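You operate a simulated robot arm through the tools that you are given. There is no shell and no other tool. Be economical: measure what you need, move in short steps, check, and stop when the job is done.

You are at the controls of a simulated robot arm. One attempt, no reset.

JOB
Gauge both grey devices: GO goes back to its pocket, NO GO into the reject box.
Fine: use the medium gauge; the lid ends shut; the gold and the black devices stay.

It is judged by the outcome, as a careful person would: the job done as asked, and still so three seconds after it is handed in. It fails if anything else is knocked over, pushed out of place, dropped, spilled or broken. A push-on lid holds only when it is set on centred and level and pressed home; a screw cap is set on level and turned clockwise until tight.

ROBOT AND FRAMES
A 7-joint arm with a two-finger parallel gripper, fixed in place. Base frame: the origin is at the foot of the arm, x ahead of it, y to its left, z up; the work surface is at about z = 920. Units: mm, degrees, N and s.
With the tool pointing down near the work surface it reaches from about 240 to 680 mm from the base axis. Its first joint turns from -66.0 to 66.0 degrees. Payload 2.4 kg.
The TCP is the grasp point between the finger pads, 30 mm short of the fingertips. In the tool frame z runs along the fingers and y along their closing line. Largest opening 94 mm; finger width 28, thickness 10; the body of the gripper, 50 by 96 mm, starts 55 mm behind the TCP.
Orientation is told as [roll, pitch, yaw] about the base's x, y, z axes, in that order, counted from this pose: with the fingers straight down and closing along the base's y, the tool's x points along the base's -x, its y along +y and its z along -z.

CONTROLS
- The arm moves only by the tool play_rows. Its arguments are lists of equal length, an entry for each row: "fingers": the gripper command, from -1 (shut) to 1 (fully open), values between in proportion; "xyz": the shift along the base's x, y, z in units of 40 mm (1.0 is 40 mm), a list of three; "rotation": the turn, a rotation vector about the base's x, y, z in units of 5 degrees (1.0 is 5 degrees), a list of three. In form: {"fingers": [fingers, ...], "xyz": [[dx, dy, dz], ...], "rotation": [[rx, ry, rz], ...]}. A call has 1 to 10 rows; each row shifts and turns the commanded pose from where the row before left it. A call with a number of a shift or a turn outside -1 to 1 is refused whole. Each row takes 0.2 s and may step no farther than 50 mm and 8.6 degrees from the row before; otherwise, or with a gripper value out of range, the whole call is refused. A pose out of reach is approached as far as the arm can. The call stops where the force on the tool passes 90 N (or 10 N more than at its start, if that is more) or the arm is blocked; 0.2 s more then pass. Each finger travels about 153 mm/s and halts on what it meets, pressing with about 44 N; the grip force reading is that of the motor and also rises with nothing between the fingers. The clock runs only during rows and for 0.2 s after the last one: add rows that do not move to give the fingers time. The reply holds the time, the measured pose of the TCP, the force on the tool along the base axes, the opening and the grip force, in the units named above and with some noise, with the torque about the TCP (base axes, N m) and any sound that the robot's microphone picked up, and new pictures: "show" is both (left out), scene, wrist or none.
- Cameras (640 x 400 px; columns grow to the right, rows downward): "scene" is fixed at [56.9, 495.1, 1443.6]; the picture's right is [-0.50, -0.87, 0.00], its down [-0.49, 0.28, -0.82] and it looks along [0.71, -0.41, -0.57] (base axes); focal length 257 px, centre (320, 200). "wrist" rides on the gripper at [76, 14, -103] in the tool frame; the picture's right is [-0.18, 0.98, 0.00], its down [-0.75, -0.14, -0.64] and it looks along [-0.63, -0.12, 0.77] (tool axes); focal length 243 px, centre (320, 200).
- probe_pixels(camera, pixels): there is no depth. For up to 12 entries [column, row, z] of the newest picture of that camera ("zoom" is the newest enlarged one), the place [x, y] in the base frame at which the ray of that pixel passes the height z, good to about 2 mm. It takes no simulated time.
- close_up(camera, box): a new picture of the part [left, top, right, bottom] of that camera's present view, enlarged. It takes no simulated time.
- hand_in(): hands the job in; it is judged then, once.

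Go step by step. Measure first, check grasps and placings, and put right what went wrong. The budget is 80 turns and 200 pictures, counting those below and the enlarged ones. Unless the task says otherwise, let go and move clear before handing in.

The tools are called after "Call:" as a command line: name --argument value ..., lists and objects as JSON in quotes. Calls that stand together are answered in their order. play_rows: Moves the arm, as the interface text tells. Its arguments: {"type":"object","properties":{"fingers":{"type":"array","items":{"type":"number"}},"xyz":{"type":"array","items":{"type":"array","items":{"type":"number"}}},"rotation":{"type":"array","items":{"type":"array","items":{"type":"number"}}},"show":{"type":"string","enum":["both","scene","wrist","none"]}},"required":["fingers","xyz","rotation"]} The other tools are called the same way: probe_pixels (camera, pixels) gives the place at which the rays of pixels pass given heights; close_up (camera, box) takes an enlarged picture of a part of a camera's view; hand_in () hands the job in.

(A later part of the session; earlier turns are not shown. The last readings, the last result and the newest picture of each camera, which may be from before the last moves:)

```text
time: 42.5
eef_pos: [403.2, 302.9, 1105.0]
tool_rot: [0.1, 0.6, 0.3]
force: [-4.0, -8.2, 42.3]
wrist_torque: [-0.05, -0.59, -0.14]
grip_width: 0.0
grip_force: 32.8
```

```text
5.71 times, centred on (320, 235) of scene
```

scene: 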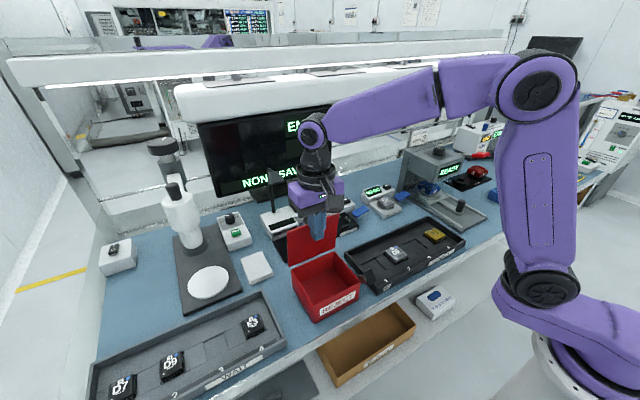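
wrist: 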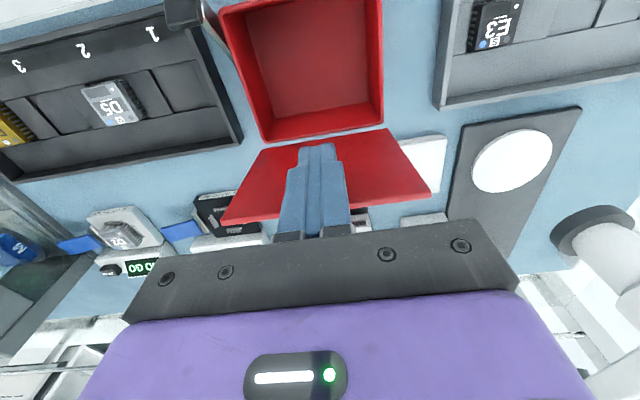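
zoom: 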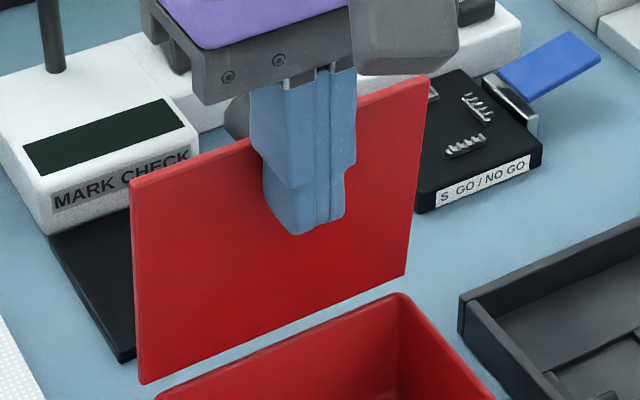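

The lid is now about upright. I back off slowly and check it stays there.

Call:
play_rows --fingers '[-1, -1, -1, -1, -1]' --xyz '[[0.12, 0, 0], [-0.2, 0, 0], [-0.5, 0, 0], [-0.5, 0, 0.5], [0, 0, 0.5]]' --rotation '[[0, 0, 0], [0, 0, 0], [0, 0, 0], [0, 0, 0], [0, 0, 0]]'

Call:
close_up --camera "scene" --box '[264, 220, 392, 300]'

```text
time: 43.6
eef_pos: [357.7, 303.1, 1142.2]
tool_rot: [-0.1, 1.1, 0.3]
force: [-0.2, -1.5, -0.3]
wrist_torque: [-0.04, 0.0, -0.06]
grip_width: 0.0
grip_force: 33.2
```

scene: 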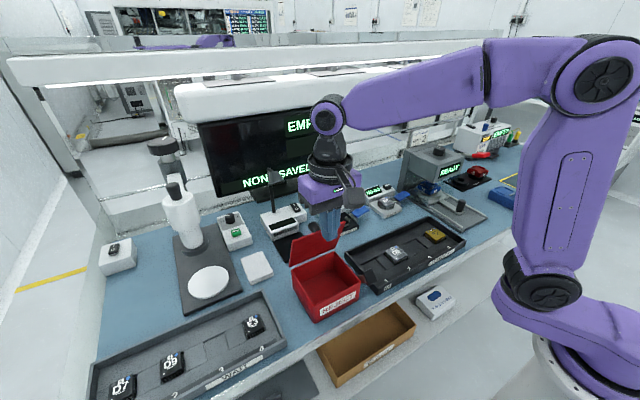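
wrist: 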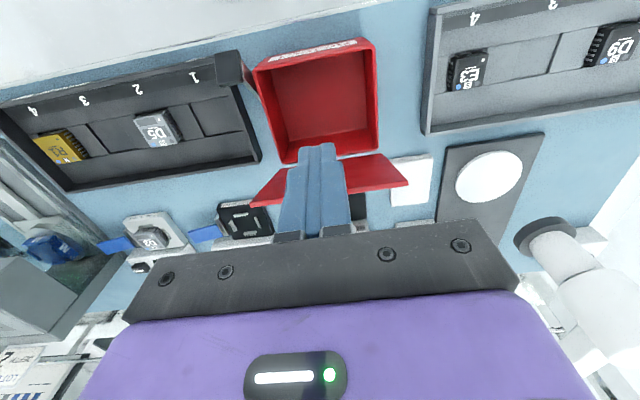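

```text
5.00 times, centred on (328, 260) of scene
```

zoom: 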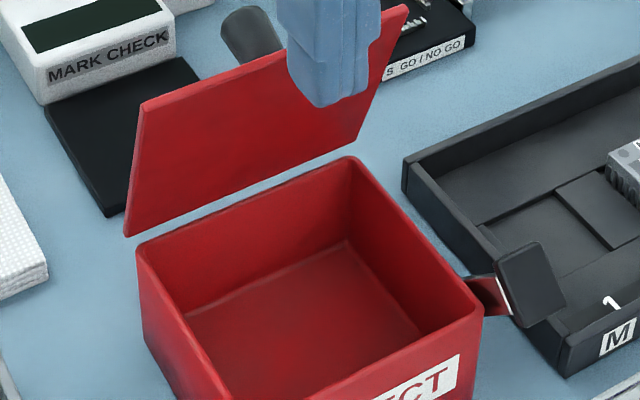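

The lid stays open by itself at about 100°. I go back to the gauge for D2, moving -y first to keep clear of the lid.

Call:
play_rows --fingers '[-1, -1, -1, -1, 0.1, 0.1, 0.1, 0.1, 0.1, 0.1]' --xyz '[[-0.1, -0.9, 0.3], [0, -0.9, 0.1], [0, -0.9, 0], [0.4, -0.9, 0], [0.8, -0.9, 0], [0.8, -0.9, -0.2], [0.8, -0.9, -0.3], [0.8, -0.9, -0.3], [0.8, -0.8, -0.4], [0.75, -0.7, -0.4]]' --rotation '[[0, -0.22, -0.06], [0, 0, 0], [0, 0, 0], [0, 0, 0], [0, 0, 0], [0, 0, 0], [0, 0, 0], [0, 0, 0], [0, 0, 0], [0, 0, 0]]' --show "none"

Call:
play_rows --fingers '[0.1, 0.1]' --xyz '[[0, 0, 0], [0, 0, 0]]' --rotation '[[0, 0, 0], [0, 0, 0]]'

Call:
close_up --camera "wrist" --box '[220, 75, 420, 200]'

```text
time: 45.9
eef_pos: [563.3, -45.6, 1094.9]
tool_rot: [-0.2, -0.1, 0.1]
force: [0.0, -0.1, 0.0]
wrist_torque: [0.02, 0.01, -0.02]
grip_width: 51.9
grip_force: 0.0
```

```text
time: 46.5
eef_pos: [562.3, -44.8, 1095.1]
tool_rot: [-0.1, -0.1, -0.1]
force: [-0.8, 0.1, -0.1]
wrist_torque: [-0.01, 0.01, 0.03]
grip_width: 51.9
grip_force: 0.1
```

scene: 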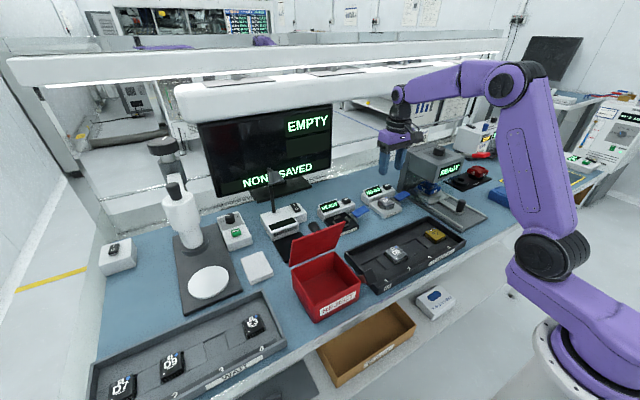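
wrist: 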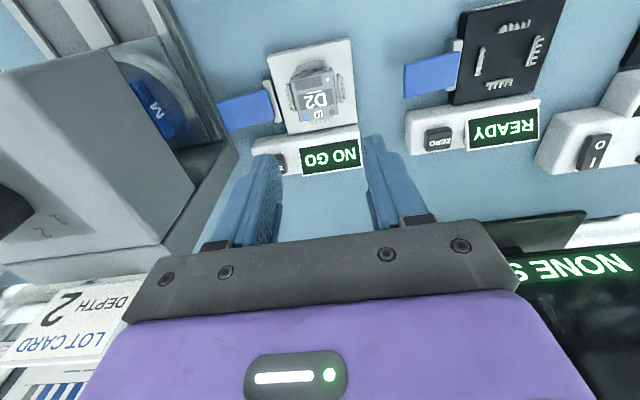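

```text
3.20 times, centred on (320, 138) of wrist
```

zoom: 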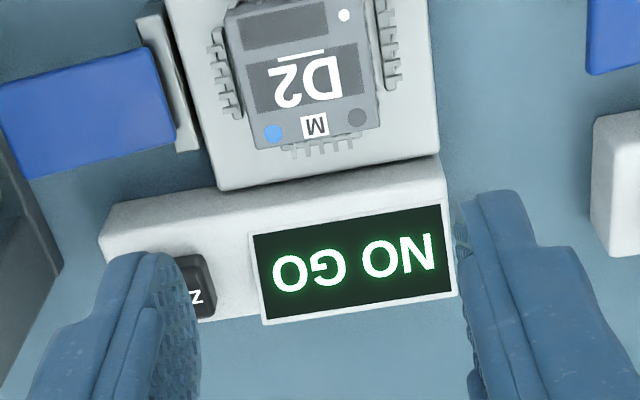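

The gauge still shows NO GO for D2. I align above it (target (560,-49)) and descend to z≈1000 to check.

Call:
play_rows --fingers '[0.1, 0.1, 0.1, 0.1]' --xyz '[[-0.06, -0.1, -0.8], [0, 0, -0.8], [0, 0, -0.8], [0, 0, 0]]' --rotation '[[0, 0, 0], [0, 0, 0], [0, 0, 0], [0, 0, 0]]' --show "none"

Call:
close_up --camera "wrist" --box '[220, 85, 420, 210]'

```text
time: 47.5
eef_pos: [559.8, -48.8, 999.3]
tool_rot: [-0.1, -0.1, 0.0]
force: [-0.3, -0.8, 0.1]
wrist_torque: [0.01, 0.02, -0.01]
grip_width: 51.7
grip_force: 0.0
```

```text
3.20 times, centred on (320, 148) of wrist
```

zoom: 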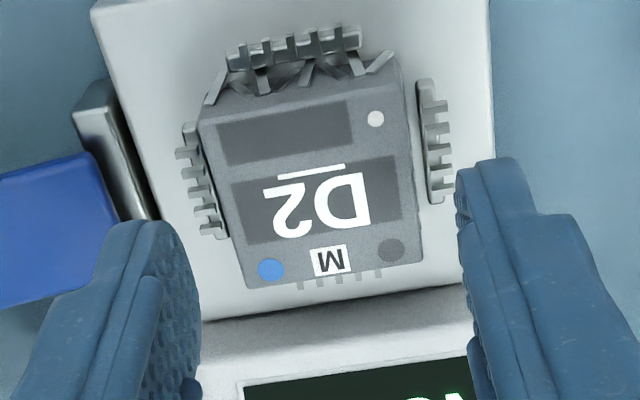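

D2 is centred to ~2 mm (zoom centre (310,190)). I shift 1.5 mm toward -y, descend to z≈972 and close.

Call:
play_rows --fingers '[0.1, 0.1, 0.1, -1, -1, -1]' --xyz '[[0, -0.035, -0.4], [0, 0, -0.29], [0, 0, 0], [0, 0, 0], [0, 0, 0], [0, 0, 0]]' --rotation '[[0, 0, 0], [0, 0, 0], [0, 0, 0], [0, 0, 0], [0, 0, 0], [0, 0, 0]]' --show "none"

Call:
play_rows --fingers '[-1, -1, -1, -1]' --xyz '[[0, 0, 0.3], [0, 0, 0.7], [0, 0, 1], [0, 0, 0]]' --rotation '[[0, 0, 0], [0, 0, 0], [0, 0, 0], [0, 0, 0]]'

Call:
close_up --camera "scene" --box '[350, 165, 430, 215]'

```text
time: 48.9
eef_pos: [561.8, -49.5, 971.7]
tool_rot: [-0.2, -0.1, -0.1]
force: [0.7, 0.9, 0.9]
wrist_torque: [-0.01, 0.0, 0.0]
grip_width: 40.9
grip_force: 44.7
```

```text
time: 49.9
eef_pos: [559.9, -48.9, 1051.3]
tool_rot: [-0.2, 0.0, 0.0]
force: [-0.6, -1.1, -0.6]
wrist_torque: [-0.02, -0.01, -0.01]
grip_width: 40.9
grip_force: 44.0
```

scene: 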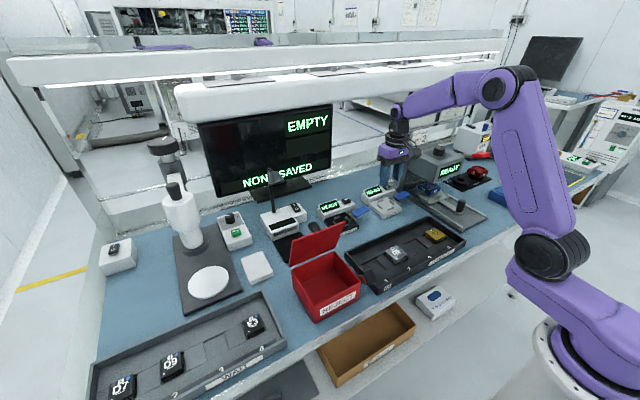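
wrist: 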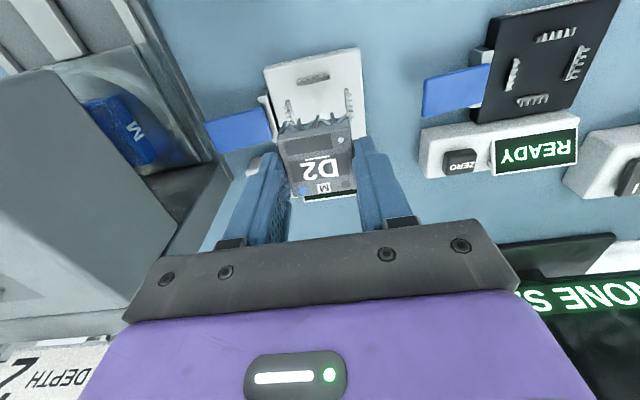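

```text
8.00 times, centred on (390, 190) of scene
```

zoom: 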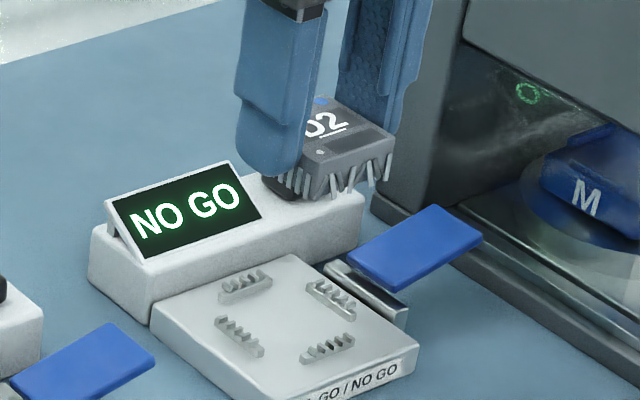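

D2 is held with the gauge left intact. I carry it to above the reject box, keeping x below the upright lid before moving to +y.

Call:
play_rows --fingers '[-1, -1, -1, -1, -1, -1, -1, -1, -1, -1]' --xyz '[[-0.9, 0.75, 0.3], [-0.95, 0.75, 0.25], [-0.95, 0.75, 0.25], [-0.95, 0.75, 0.25], [-0.95, 0.75, 0.2], [-0.2, 1, 0], [-0.1, 1, 0], [0, 1, 0], [0, 1, 0], [0, 1, 0]]' --rotation '[[0, 0, 0], [0, 0, 0], [0, 0, 0], [0, 0, 0], [0, 0, 0], [0, 0, 0], [0, 0, 0], [0, 0, 0], [0, 0, 0], [0, 0, 0]]'

Call:
close_up --camera "wrist" --box '[200, 50, 440, 200]'

```text
time: 52.0
eef_pos: [360.4, 300.0, 1098.0]
tool_rot: [-0.2, 0.0, 0.0]
force: [0.1, 0.3, 0.2]
wrist_torque: [-0.04, -0.01, 0.01]
grip_width: 40.6
grip_force: 43.6
```

scene: 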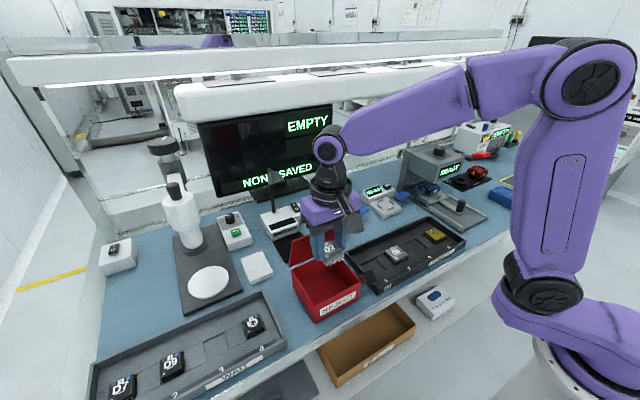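
wrist: 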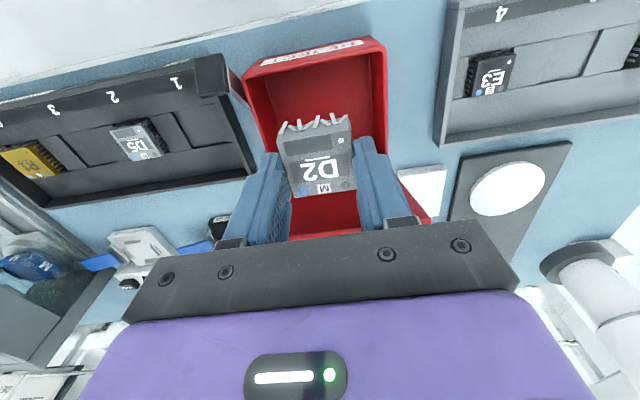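

```text
2.67 times, centred on (320, 125) of wrist
```

zoom: 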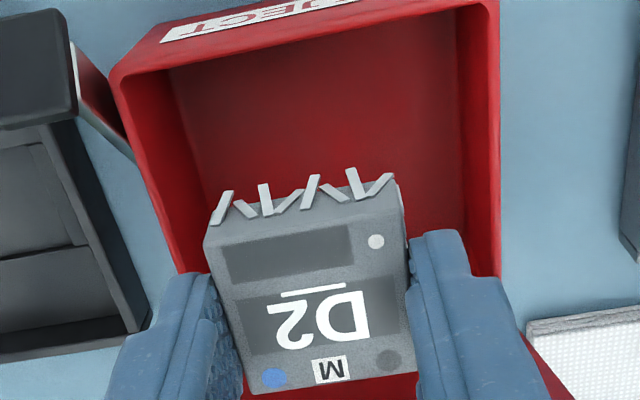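

D2 hangs over the open box, well inside its walls. I lower it to near the floor.

Call:
play_rows --fingers '[-1, -1, -1, -1, -1, -1, -1]' --xyz '[[0.1, 0, -0.7], [0, 0, -0.8], [0, 0, -0.8], [0, 0, -0.5], [0, 0, -0.3], [0, 0, -0.1], [0, 0, 0]]' --rotation '[[0, 0, 0], [0, 0, 0], [0, 0, 0], [0, 0, 0], [0, 0, 0], [0, 0, 0], [0, 0, 0]]'

```text
time: 52.8
eef_pos: [367.0, 302.5, 1039.8]
tool_rot: [0.9, -1.8, -0.3]
force: [-8.9, -14.2, 36.8]
wrist_torque: [0.23, -1.91, -0.7]
grip_width: 40.8
grip_force: 44.3
stopped in row 3: the force on the tool passed its limit at 137 N (the readings are from after the stop); the commanded pose is now the measured one
```

scene: 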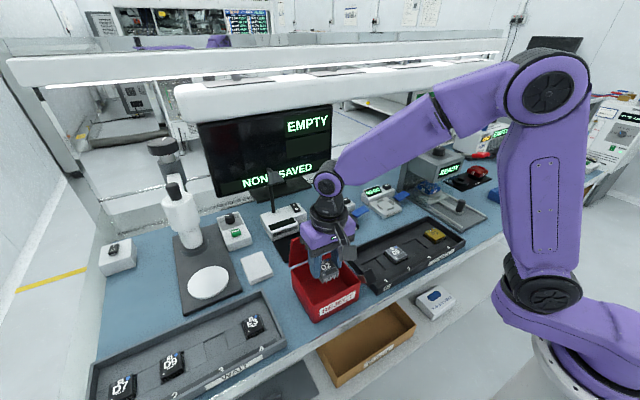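
wrist: 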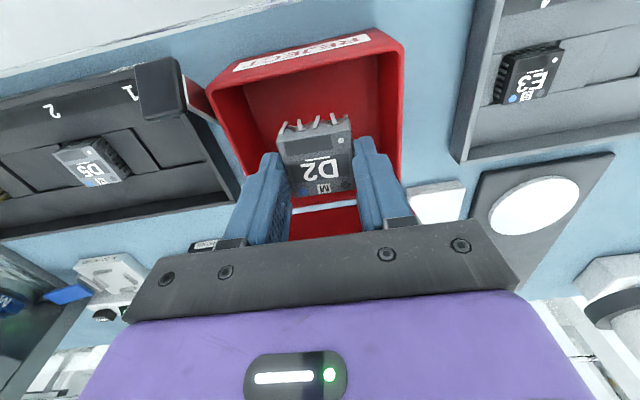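

The arm stopped at z 1040 with something touching (137 N). I look at where before continuing.

Call:
close_up --camera "scene" --box '[264, 210, 392, 290]'

Call:
close_up --camera "wrist" --box '[180, 30, 436, 190]'

```text
5.00 times, centred on (328, 250) of scene
```

zoom: 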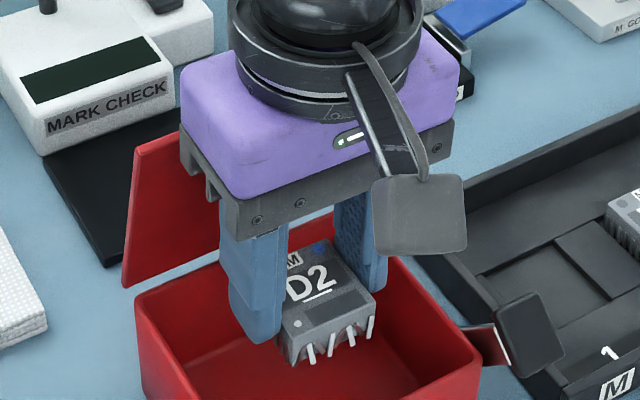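

```text
2.50 times, centred on (308, 110) of wrist
```

zoom: 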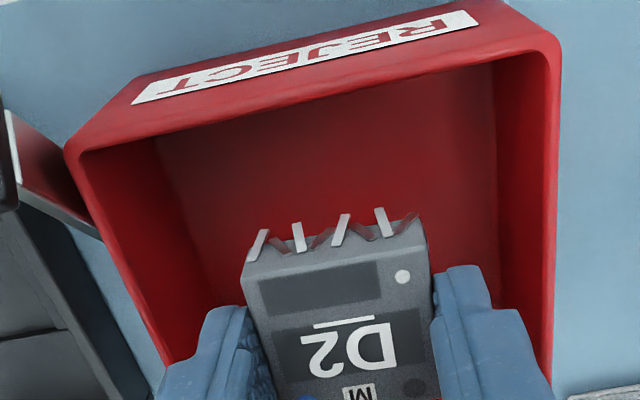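

The gripper body is touching the lid's top edge, which leans nearer than I thought (~x 393). I raise, level out, shift 18 mm toward the front, and re-lower.

Call:
play_rows --fingers '[-1, -1, -1, -1, -1]' --xyz '[[0, -0.03, 0.5], [0, -0.03, 0.8], [-0.45, 0, 0.3], [0, 0, 0], [0, 0, 0]]' --rotation '[[0, 0, 0], [-0.18, 0.36, 0.06], [0, 0, 0], [0, 0, 0], [0, 0, 0]]'

Call:
close_up --camera "scene" --box '[264, 210, 392, 290]'

Call:
close_up --camera "wrist" --box '[180, 30, 436, 190]'

```text
time: 54.0
eef_pos: [347.7, 300.2, 1100.2]
tool_rot: [-0.2, 0.5, 0.1]
force: [1.0, 0.1, -0.7]
wrist_torque: [0.02, -0.03, 0.02]
grip_width: 40.8
grip_force: 44.3
```

scene: 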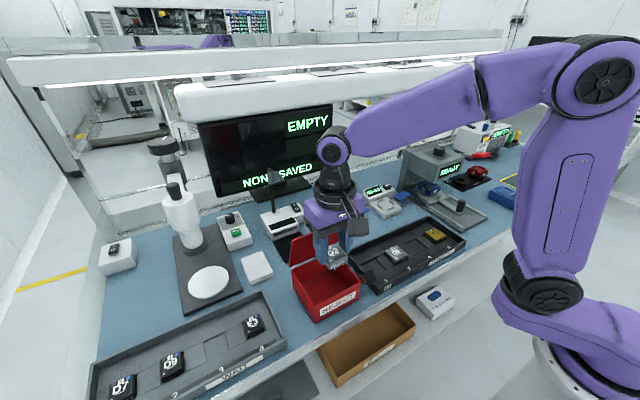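
wrist: 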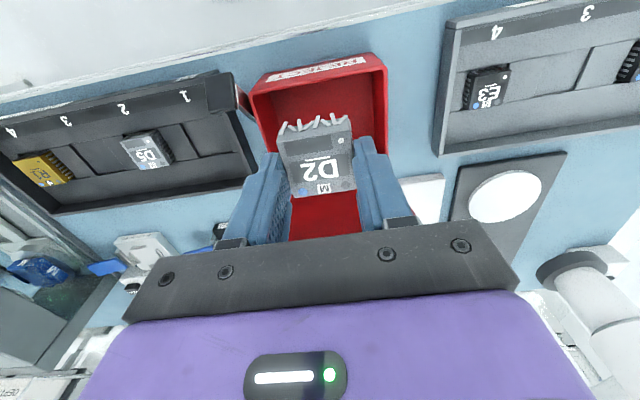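

```text
5.00 times, centred on (328, 250) of scene
```

zoom: 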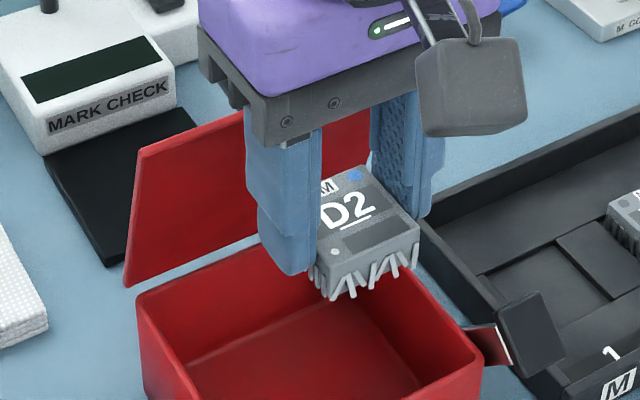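

```text
2.50 times, centred on (308, 110) of wrist
```

zoom: 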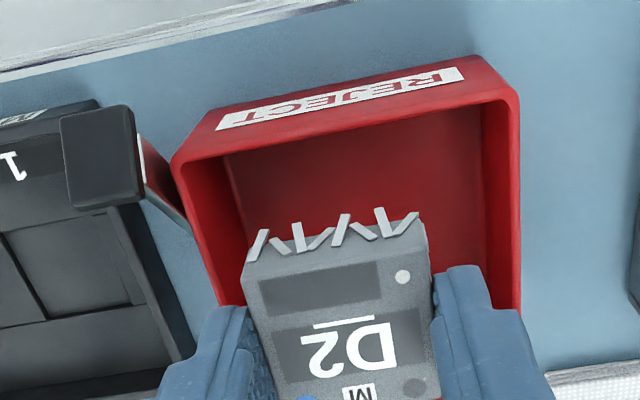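

I measure the lid's tilt from its left edge (scene (289,267.6) bottom, (291.4,239.6) top) and the box's inner front rim.

Call:
probe_pixels --camera "scene" --pixels '[[289, 267.6, 1000], [289, 267.6, 1010], [291.4, 239.6, 1080], [291.4, 239.6, 1090], [291.4, 239.6, 1100], [291.4, 239.6, 1110], [291.4, 239.6, 1120]]'

Call:
probe_pixels --camera "wrist" --pixels '[[270, 91, 998], [374, 70, 998], [266, 82, 998], [380, 58, 998]]'

```text
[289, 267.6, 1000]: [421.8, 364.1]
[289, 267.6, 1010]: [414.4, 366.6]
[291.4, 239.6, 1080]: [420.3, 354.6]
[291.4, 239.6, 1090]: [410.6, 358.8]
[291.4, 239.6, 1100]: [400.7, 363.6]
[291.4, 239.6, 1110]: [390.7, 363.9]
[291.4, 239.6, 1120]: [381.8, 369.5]
```

```text
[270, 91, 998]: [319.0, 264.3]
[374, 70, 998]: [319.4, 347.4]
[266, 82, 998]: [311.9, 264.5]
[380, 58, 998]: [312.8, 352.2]
```

The lid's top edge is at x≈395–405, so at x 348 the gripper body clears it by 20 mm and D2 clears the inner front wall (x 319). I lower.

Call:
play_rows --fingers '[-1, -1, -1, -1, -1, -1]' --xyz '[[0, 0, -0.8], [0, 0, -0.8], [0, 0, -0.8], [0, 0, -0.4], [0, 0, -0.2], [0, 0, 0]]' --rotation '[[0, 0, 0], [0, 0, 0], [0, 0, 0], [0, 0, 0], [0, 0, 0], [0, 0, 0]]'

Call:
close_up --camera "scene" --box '[264, 220, 392, 300]'

```text
time: 55.4
eef_pos: [348.7, 300.7, 980.5]
tool_rot: [-0.2, 0.5, 0.1]
force: [0.4, 1.0, -1.7]
wrist_torque: [0.01, -0.03, 0.01]
grip_width: 40.8
grip_force: 43.4
```

scene: 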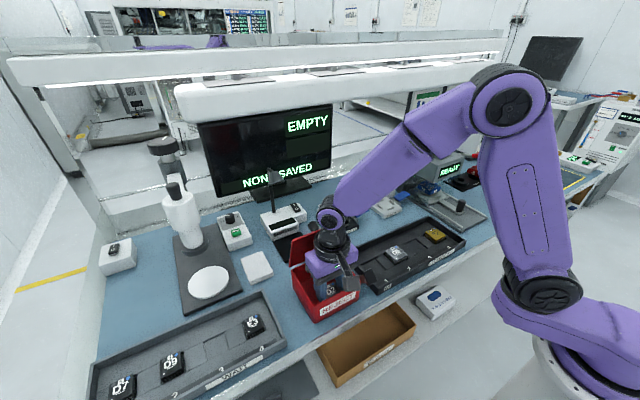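
wrist: 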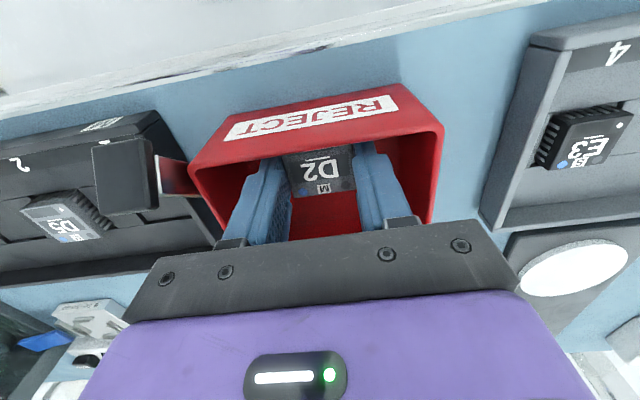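

```text
5.00 times, centred on (328, 260) of scene
```

zoom: 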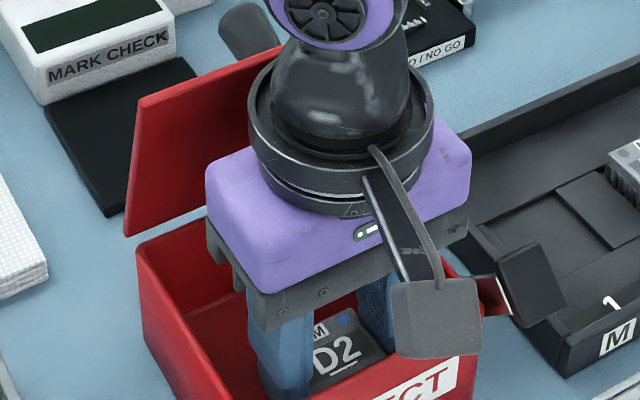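

D2 is inside the box. I lower further in small steps until it touches the floor.

Call:
play_rows --fingers '[-1, -1, -1, -1]' --xyz '[[0, 0, -0.15], [0, 0, -0.1], [0, 0, -0.07], [0, 0, 0]]' --rotation '[[0, 0, 0], [0, 0, 0], [0, 0, 0], [0, 0, 0]]' --show "none"

```text
time: 56.4
eef_pos: [349.5, 301.5, 966.8]
tool_rot: [-0.1, 0.5, 0.0]
force: [-0.1, 0.3, -0.6]
wrist_torque: [0.01, 0.03, -0.01]
grip_width: 40.7
grip_force: 44.4
```

Call:
play_rows --fingers '[-1, -1, -1]' --xyz '[[0, 0, -0.06], [0, 0, -0.06], [0, 0, 0]]' --rotation '[[0, 0, 0], [0, 0, 0], [0, 0, 0]]' --show "none"

```text
time: 57.2
eef_pos: [349.1, 300.3, 963.1]
tool_rot: [-0.2, 0.5, 0.0]
force: [-0.6, 0.0, -0.4]
wrist_torque: [0.02, 0.0, -0.01]
grip_width: 40.7
grip_force: 43.9
```

Still free at 963; a little lower, then release gently and rise.

Call:
play_rows --fingers '[-1, -1, 0.1, 0.1, 0.1, 0.1, 0.1, 0.1]' --xyz '[[0, 0, -0.06], [0, 0, 0], [0, 0, 0], [0, 0, 0], [0, 0, 0.8], [0, 0, 0.9], [0, 0, 0.9], [0, 0, 0.9]]' --rotation '[[0, 0, 0], [0, 0, 0], [0, 0, 0], [0, 0, 0], [0, 0, 0], [0, 0, 0], [0, 0, 0], [0, 0, 0]]'

Call:
close_up --camera "wrist" --box '[200, 40, 440, 190]'

```text
time: 59.0
eef_pos: [347.8, 298.9, 1100.7]
tool_rot: [-0.3, 0.4, 0.0]
force: [0.1, -0.2, 0.9]
wrist_torque: [-0.01, -0.01, -0.01]
grip_width: 52.0
grip_force: 0.0
```

scene: 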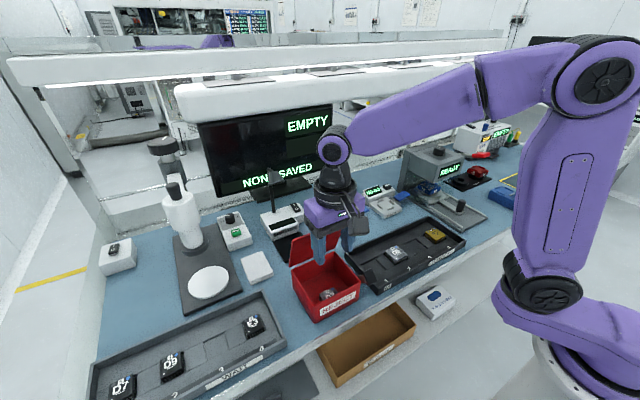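
wrist: 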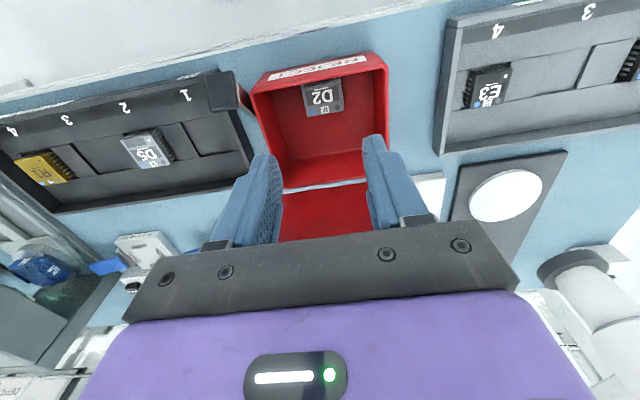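

```text
2.67 times, centred on (320, 115) of wrist
```

zoom: 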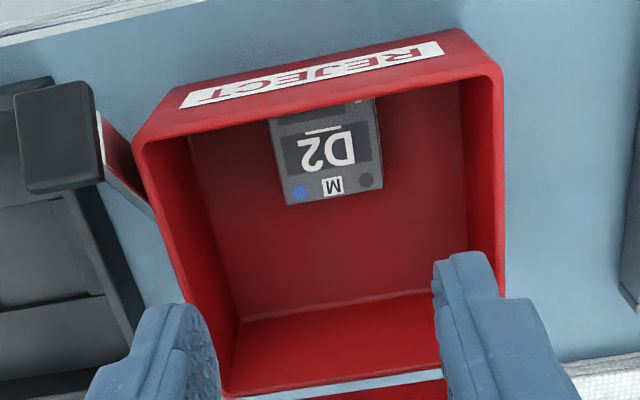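

D2 lies flat in the reject box. Next I go to D5 at about (374.5,79.5) and hover over it.

Call:
play_rows --fingers '[0.07, 0.07, 0.07, 0.07, 0.07, 0.07, 0.07, 0.07, 0.07]' --xyz '[[0, -0.91, 0], [0, -0.91, 0], [0.13, -0.91, 0], [0.13, -0.91, 0], [0.2, -0.91, 0], [0.2, -0.91, -0.4], [0, 0, -0.8], [0, 0, -0.8], [0, 0, 0]]' --rotation '[[0.05, -0.09, 0], [0, 0, 0], [0, 0, 0], [0, 0, 0], [0, 0, 0], [0, 0, 0], [0, 0, 0], [0, 0, 0], [0, 0, 0]]'

Call:
close_up --camera "wrist" --box '[220, 70, 420, 195]'

```text
time: 61.0
eef_pos: [375.7, 82.0, 1021.7]
tool_rot: [0.0, 0.0, 0.0]
force: [-0.1, 0.2, 0.0]
wrist_torque: [0.03, 0.0, -0.02]
grip_width: 50.5
grip_force: 0.0
```

scene: 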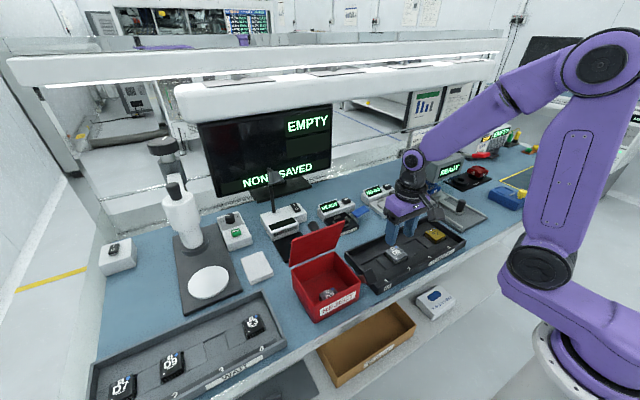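
wrist: 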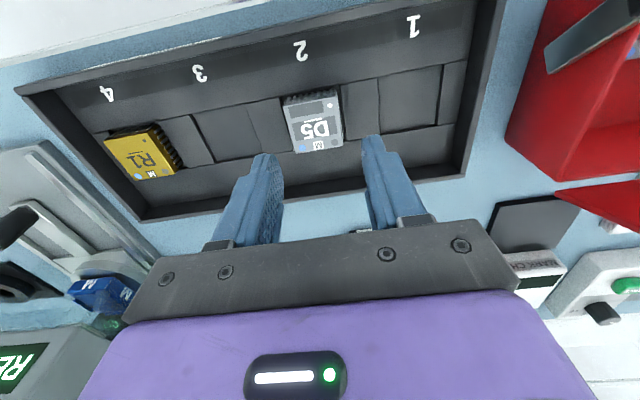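

```text
3.20 times, centred on (320, 132) of wrist
```

zoom: 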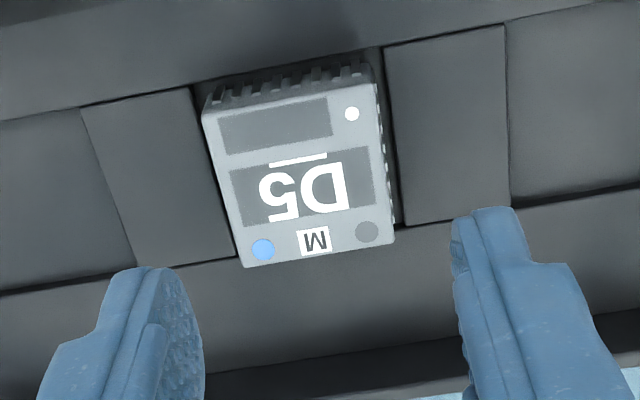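

D5's top centre is at wrist (315,126) vs expected (320,124), so it is ~3.7 mm toward -y. I correct, descend to 957 and grip.

Call:
play_rows --fingers '[0.07, 0.07, 0.07, 0.07, -1, -1, -1]' --xyz '[[0.015, -0.09, -0.6], [0, 0, -0.6], [0, 0, -0.4], [0, 0, 0], [0, 0, 0], [0, 0, 0], [0, 0, 0]]' --rotation '[[0, 0, 0], [0, 0, 0], [0, 0, 0], [0, 0, 0], [0, 0, 0], [0, 0, 0], [0, 0, 0]]' --show "none"

Call:
close_up --camera "wrist" --box '[220, 100, 420, 225]'

```text
time: 62.6
eef_pos: [375.5, 78.7, 958.6]
tool_rot: [0.0, 0.0, 0.0]
force: [1.5, -9.8, 20.6]
wrist_torque: [-0.79, 0.2, 0.18]
grip_width: 40.9
grip_force: 44.0
```

```text
3.20 times, centred on (320, 162) of wrist
```

zoom: 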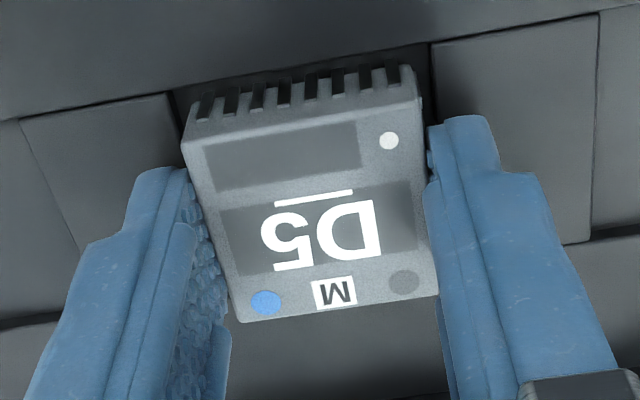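

D5 is held (40.9 mm) with straight leads. I lift and carry it to above the medium gauge.

Call:
play_rows --fingers '[-1, -1, -1, -1, -1, -1, -1, -1, -1, -1]' --xyz '[[0, 0, 0.2], [0, 0, 0.5], [0, 0, 0.8], [0, 0, 0.8], [0.9, -0.64, 0], [0.9, -0.64, 0], [0.9, -0.64, 0], [0.9, -0.64, 0], [1, -0.64, 0], [0, 0, 0]]' --rotation '[[0, 0, 0], [0, 0, 0], [0, 0, 0], [0, 0, 0], [0, 0, 0], [0, 0, 0], [0, 0, 0], [0, 0, 0], [0, 0, 0], [0, 0, 0]]' --show "wrist"

Call:
play_rows --fingers '[-1, -1, -1, -1]' --xyz '[[0, 0, -0.6], [0, 0, -0.7], [0, 0, -0.3], [0, 0, 0]]' --rotation '[[0, 0, 0], [0, 0, 0], [0, 0, 0], [0, 0, 0]]' --show "wrist"

Call:
close_up --camera "wrist" --box '[220, 75, 420, 200]'

```text
time: 64.8
eef_pos: [560.2, -49.4, 1045.7]
tool_rot: [0.1, 0.1, 0.1]
force: [-0.3, 0.7, -0.2]
wrist_torque: [-0.01, 0.02, 0.02]
grip_width: 41.0
grip_force: 43.7
```

wrist: 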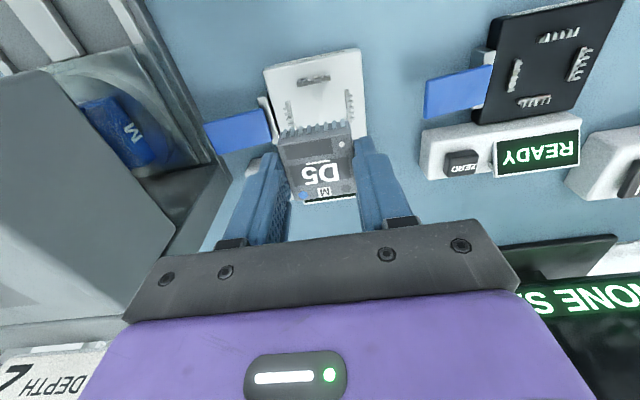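

```text
time: 65.8
eef_pos: [559.1, -50.4, 984.5]
tool_rot: [0.0, 0.0, 0.0]
force: [-0.6, -1.2, -0.3]
wrist_torque: [0.02, 0.02, -0.03]
grip_width: 40.9
grip_force: 43.9
```

wrist: 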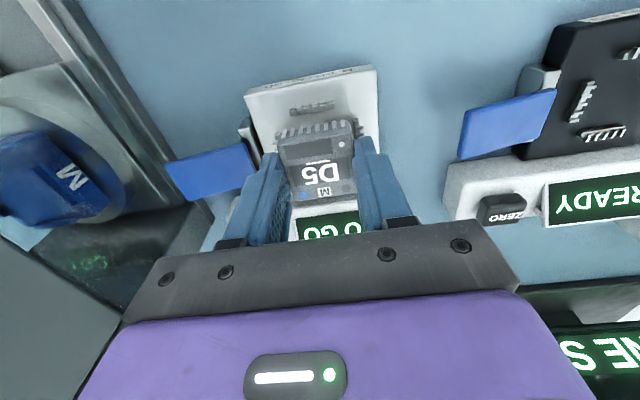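

```text
3.20 times, centred on (320, 138) of wrist
```

zoom: 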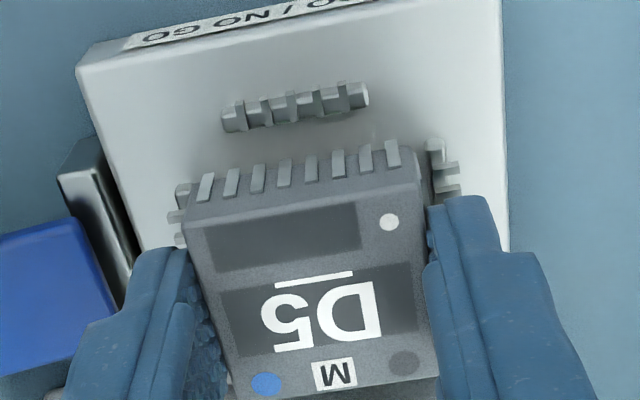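

Call:
probe_pixels --camera "wrist" --pixels '[[289.5, 115, 936], [335.3, 104.5, 936], [312.2, 109, 936], [355.6, 121, 936], [277.5, 138, 936]]'

Call:
play_rows --fingers '[-1, -1, -1]' --xyz '[[0, 0, -0.2], [0, 0, -0.1], [0, 0, 0]]' --rotation '[[0, 0, 0], [0, 0, 0], [0, 0, 0]]' --show "wrist"

Call:
close_up --camera "wrist" --box '[250, 90, 378, 170]'

Call:
close_up --camera "scene" --box '[363, 183, 411, 213]'

```text
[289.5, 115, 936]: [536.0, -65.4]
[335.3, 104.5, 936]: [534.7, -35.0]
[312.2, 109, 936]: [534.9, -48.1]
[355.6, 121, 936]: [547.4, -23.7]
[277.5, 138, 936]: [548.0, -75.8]
```

```text
time: 66.6
eef_pos: [560.7, -50.9, 972.3]
tool_rot: [0.0, 0.0, 0.0]
force: [-0.4, -0.1, -0.5]
wrist_torque: [-0.02, 0.01, 0.01]
grip_width: 40.7
grip_force: 43.4
```

wrist: 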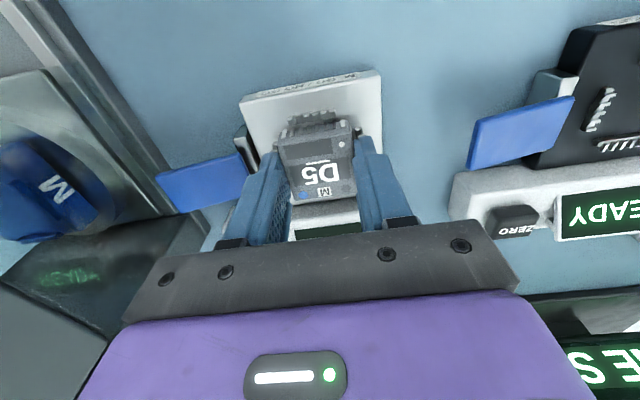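

```text
5.00 times, centred on (314, 130) of wrist
```

zoom: 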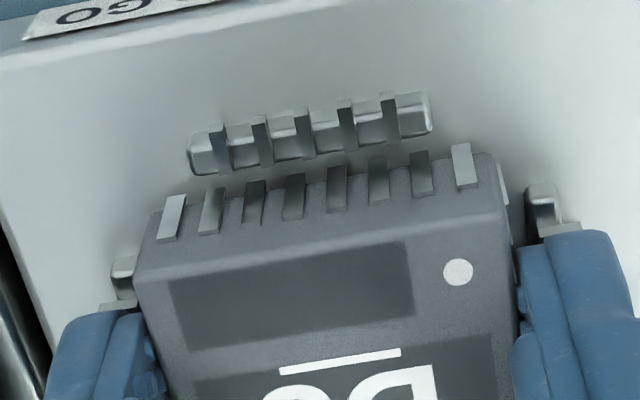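

```text
13.33 times, centred on (387, 198) of scene
```

zoom: 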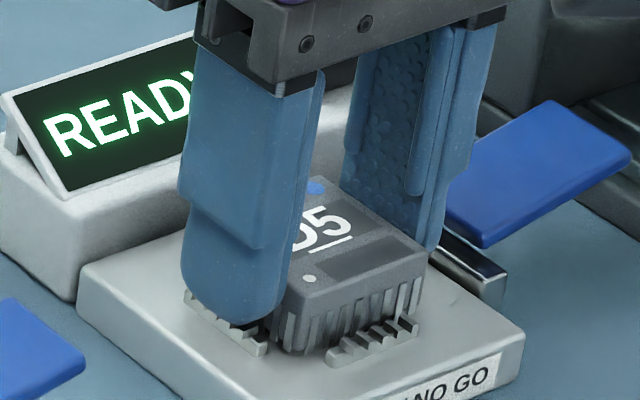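

Display shows READY again. I nudge +0.5 mm in y and lower the last few mm.

Call:
play_rows --fingers '[-1, -1, -1, -1]' --xyz '[[0, 0.014, -0.03], [0, 0, -0.03], [0, 0, -0.02], [0, 0, 0]]' --rotation '[[0, 0, 0], [0, 0, 0], [0, 0, 0], [0, 0, 0]]' --show "none"

Call:
close_up --camera "scene" --box '[363, 183, 411, 213]'

```text
time: 67.6
eef_pos: [560.2, -49.2, 969.5]
tool_rot: [0.1, 0.0, -0.1]
force: [-2.0, 0.8, 17.5]
wrist_torque: [-0.11, 0.3, -0.16]
grip_width: 40.5
grip_force: 44.2
```

```text
13.33 times, centred on (387, 198) of scene
```

zoom: 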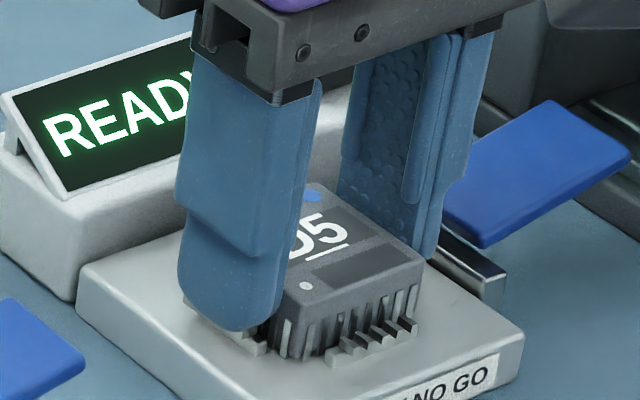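

Light contact (17 N) at 969.5, the same height as for D2. I release, rise, and look.

Call:
play_rows --fingers '[0.1, 0.1, 0.1, 0.1, 0.1, 0.1]' --xyz '[[0, 0, 0], [0, 0, 0], [0, 0, 0.3], [0, 0, 0.8], [0, 0, 0.9], [0, 0, 0]]' --rotation '[[0, 0, 0], [0, 0, 0], [0, 0, 0], [0, 0, 0], [0, 0, 0], [0, 0, 0]]' --show "none"

Call:
close_up --camera "scene" --box '[363, 183, 411, 213]'

Call:
close_up --camera "wrist" --box '[240, 65, 400, 165]'

```text
time: 69.0
eef_pos: [562.0, -49.1, 1051.1]
tool_rot: [0.0, 0.1, 0.0]
force: [0.1, 0.0, 0.6]
wrist_torque: [0.0, 0.01, -0.02]
grip_width: 51.8
grip_force: 0.0
```

```text
13.33 times, centred on (387, 198) of scene
```

zoom: 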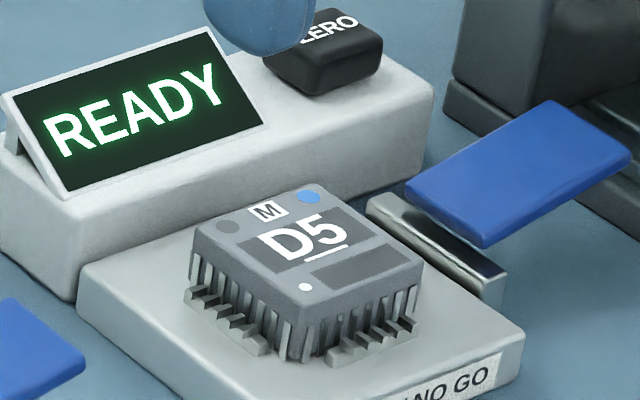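

```text
4.00 times, centred on (320, 115) of wrist
```

zoom: 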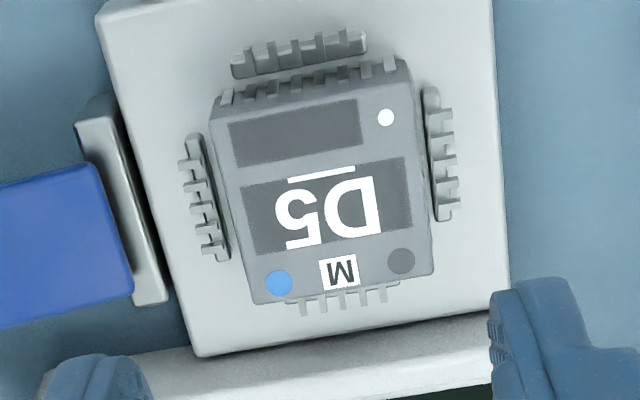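

D5 is neatly seated in the nest. I repeat the pad press: raise, turn -90°, tilt, and approach the blue pad.

Call:
play_rows --fingers '[-1, -1, -1, -1, -1, -1, -1, -1, -1, -1]' --xyz '[[0, 0, 0.3], [0, 0, 0.3], [0, 0, 0], [0, 0, 0], [0, 0, 0], [0, 0, 0], [0, 0, 0], [0, 0, 0], [0, 0, 0], [0, 0, 0]]' --rotation '[[0, 0, -1], [0, 0, -1], [0, 0, -1], [0, 0, -1], [0, 0, -1], [0, 0, -1], [0, 0, -1], [0, 0, -1], [0, 0, -1], [0, 0, -1]]' --show "none"

Call:
play_rows --fingers '[-1, -1, -1, -1, -1, -1, -1, -1, -1, -1]' --xyz '[[0, 0, 0], [0, 0, 0], [0, 0, 0], [0, 0, 0], [0, 0, 0], [0, 0, 0], [0, 0, 0], [0, 0, 0], [0, 0, 0], [0, 0, 0]]' --rotation '[[0, 0, -1], [0, 0, -1], [0, 0, -1], [0, 0, -1], [0, 0, -1], [0, 0, -1], [0, 0, -1], [0, 0, -1], [-1, 0, 0], [-1, 0, 0]]' --show "none"

Call:
play_rows --fingers '[-1, -1, -1, -1, -1, -1]' --xyz '[[0, 0, 0], [0, 0, 0], [0, -0.6, -0.6], [0, -0.6, -0.7], [0, -0.6, -0.6], [0, 0, 0]]' --rotation '[[-1, 0, 0], [-1, 0, 0], [-0.3, 0, 0], [0, 0, 0], [0, 0, 0], [0, 0, 0]]' --show "none"

Call:
close_up --camera "scene" --box '[355, 155, 451, 215]'

```text
time: 71.2
eef_pos: [560.5, -48.0, 1073.6]
tool_rot: [0.0, 0.0, -50.2]
force: [-0.2, -0.2, -0.1]
wrist_torque: [-0.02, 0.01, 0.01]
grip_width: 0.0
grip_force: 32.8
```

```text
time: 73.4
eef_pos: [559.7, -49.0, 1073.8]
tool_rot: [0.0, -10.1, -90.0]
force: [0.2, 0.2, -0.6]
wrist_torque: [0.02, 0.03, 0.02]
grip_width: 0.0
grip_force: 32.8
```

```text
time: 74.8
eef_pos: [562.1, -121.6, 998.0]
tool_rot: [0.0, -21.5, -89.9]
force: [-0.2, 0.1, 0.1]
wrist_torque: [-0.01, 0.01, -0.01]
grip_width: 0.3
grip_force: 32.9
```

```text
6.67 times, centred on (403, 185) of scene
```

zoom: 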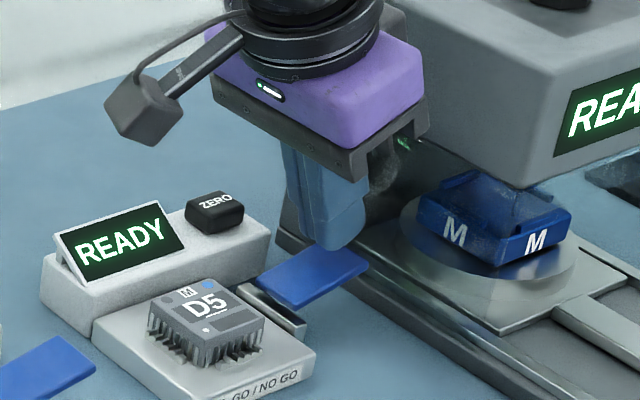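

Same hover as before; I press 20 mm down in steps.

Call:
play_rows --fingers '[-1, -1, -1, -1, -1]' --xyz '[[-0.03, -0.04, -0.2], [0, 0, -0.15], [0, 0, -0.08], [0, 0, -0.06], [0, 0, 0]]' --rotation '[[0, 0, 0], [0, 0, 0], [0, 0, 0], [0, 0, 0], [0, 0, 0]]' --show "none"

Call:
close_up --camera "scene" --box '[355, 155, 451, 215]'

```text
time: 76.0
eef_pos: [558.7, -123.9, 978.0]
tool_rot: [0.2, -21.6, -90.0]
force: [0.7, -2.7, 5.4]
wrist_torque: [-0.07, -0.02, 0.0]
grip_width: 0.2
grip_force: 32.8
```

```text
6.67 times, centred on (403, 185) of scene
```

zoom: 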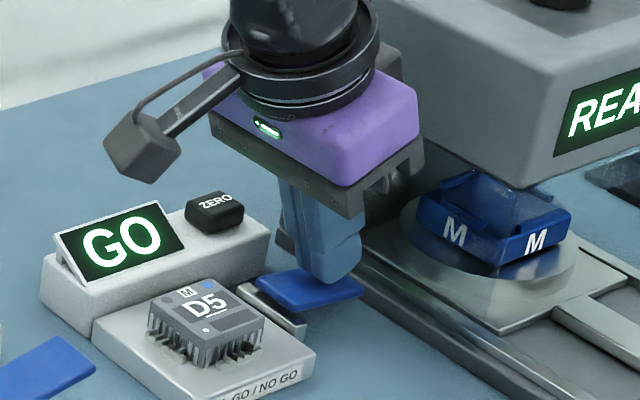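

The gauge reads GO for D5. I retreat, untilt and turn back to yaw 0 above it.

Call:
play_rows --fingers '[-1, -1, -1, -1, -1, -1, -1, -1, -1, -1]' --xyz '[[0, 0.1, 0.6], [0, 0.5, 0.7], [0.02, 0.6, 0.7], [0, 0.6, 0.4], [0, 0.07, 0], [0, 0, 0], [0, 0, 0], [0, 0, 0], [0, 0, 0], [0, 0, 0]]' --rotation '[[0, 0, 0], [0, 0, 0], [1, 0, 0], [1, 0, 0], [1, 0, 0], [1, 0, 0], [0.3, 0, 0.7], [0, 0, 1], [0, 0, 1], [0, 0, 1]]' --show "none"

Call:
play_rows --fingers '[0.1, 0.1, 0.1, 0.1, 0.1, 0.1, 0.1, 0.1, 0.1, 0.1]' --xyz '[[0, 0, 0], [0, 0, 0], [0, 0, 0], [0, 0, 0], [0, 0, 0], [0, 0, 0], [0, 0, 0], [0, 0, 0], [0, 0, 0], [0, 0, 0]]' --rotation '[[0, 0, 1], [0, 0, 1], [0, 0, 1], [0, 0, 1], [0, 0, 1], [0, 0, 1], [0, 0, 1], [0, 0, 1], [0, 0, 1], [0, 0, 1]]' --show "none"

Call:
play_rows --fingers '[0.1, 0.1, 0.1, 0.1, 0.1, 0.1, 0.1]' --xyz '[[0, 0, 0], [0, 0, 0], [0, 0, 0], [0, 0, 0], [0, 0, 0], [0, 0, 0], [0, 0, 0]]' --rotation '[[0, 0, 1], [0, 0, 1], [0, 0, 1], [0, 0, 1], [0, 0, 0.3], [0, 0, 0], [0, 0, 0]]'

```text
time: 78.2
eef_pos: [558.2, -47.1, 1073.2]
tool_rot: [0.1, 0.0, -71.4]
force: [0.4, -0.6, -0.2]
wrist_torque: [-0.01, 0.0, -0.01]
grip_width: 0.2
grip_force: 33.1
```

```text
time: 80.4
eef_pos: [559.3, -48.1, 1073.9]
tool_rot: [0.1, 0.0, -21.5]
force: [-0.3, -0.3, 0.5]
wrist_torque: [-0.02, 0.02, 0.05]
grip_width: 51.7
grip_force: 0.0
```

```text
time: 82.0
eef_pos: [559.1, -47.9, 1072.2]
tool_rot: [0.0, 0.1, 0.1]
force: [0.1, -0.1, -0.9]
wrist_torque: [0.02, 0.0, -0.01]
grip_width: 51.8
grip_force: 0.1
```

scene: 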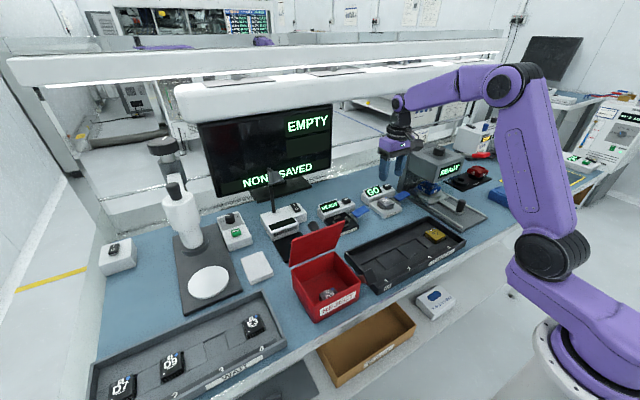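
wrist: 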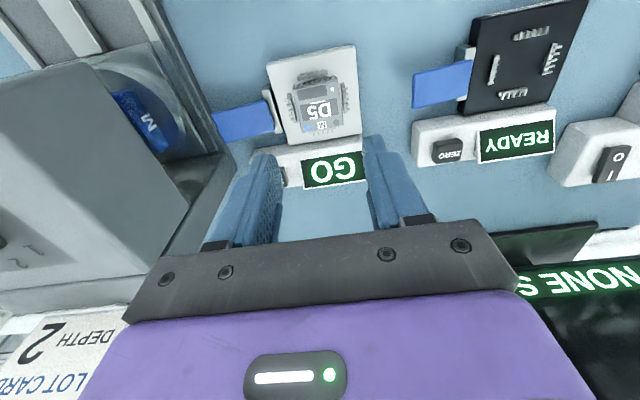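

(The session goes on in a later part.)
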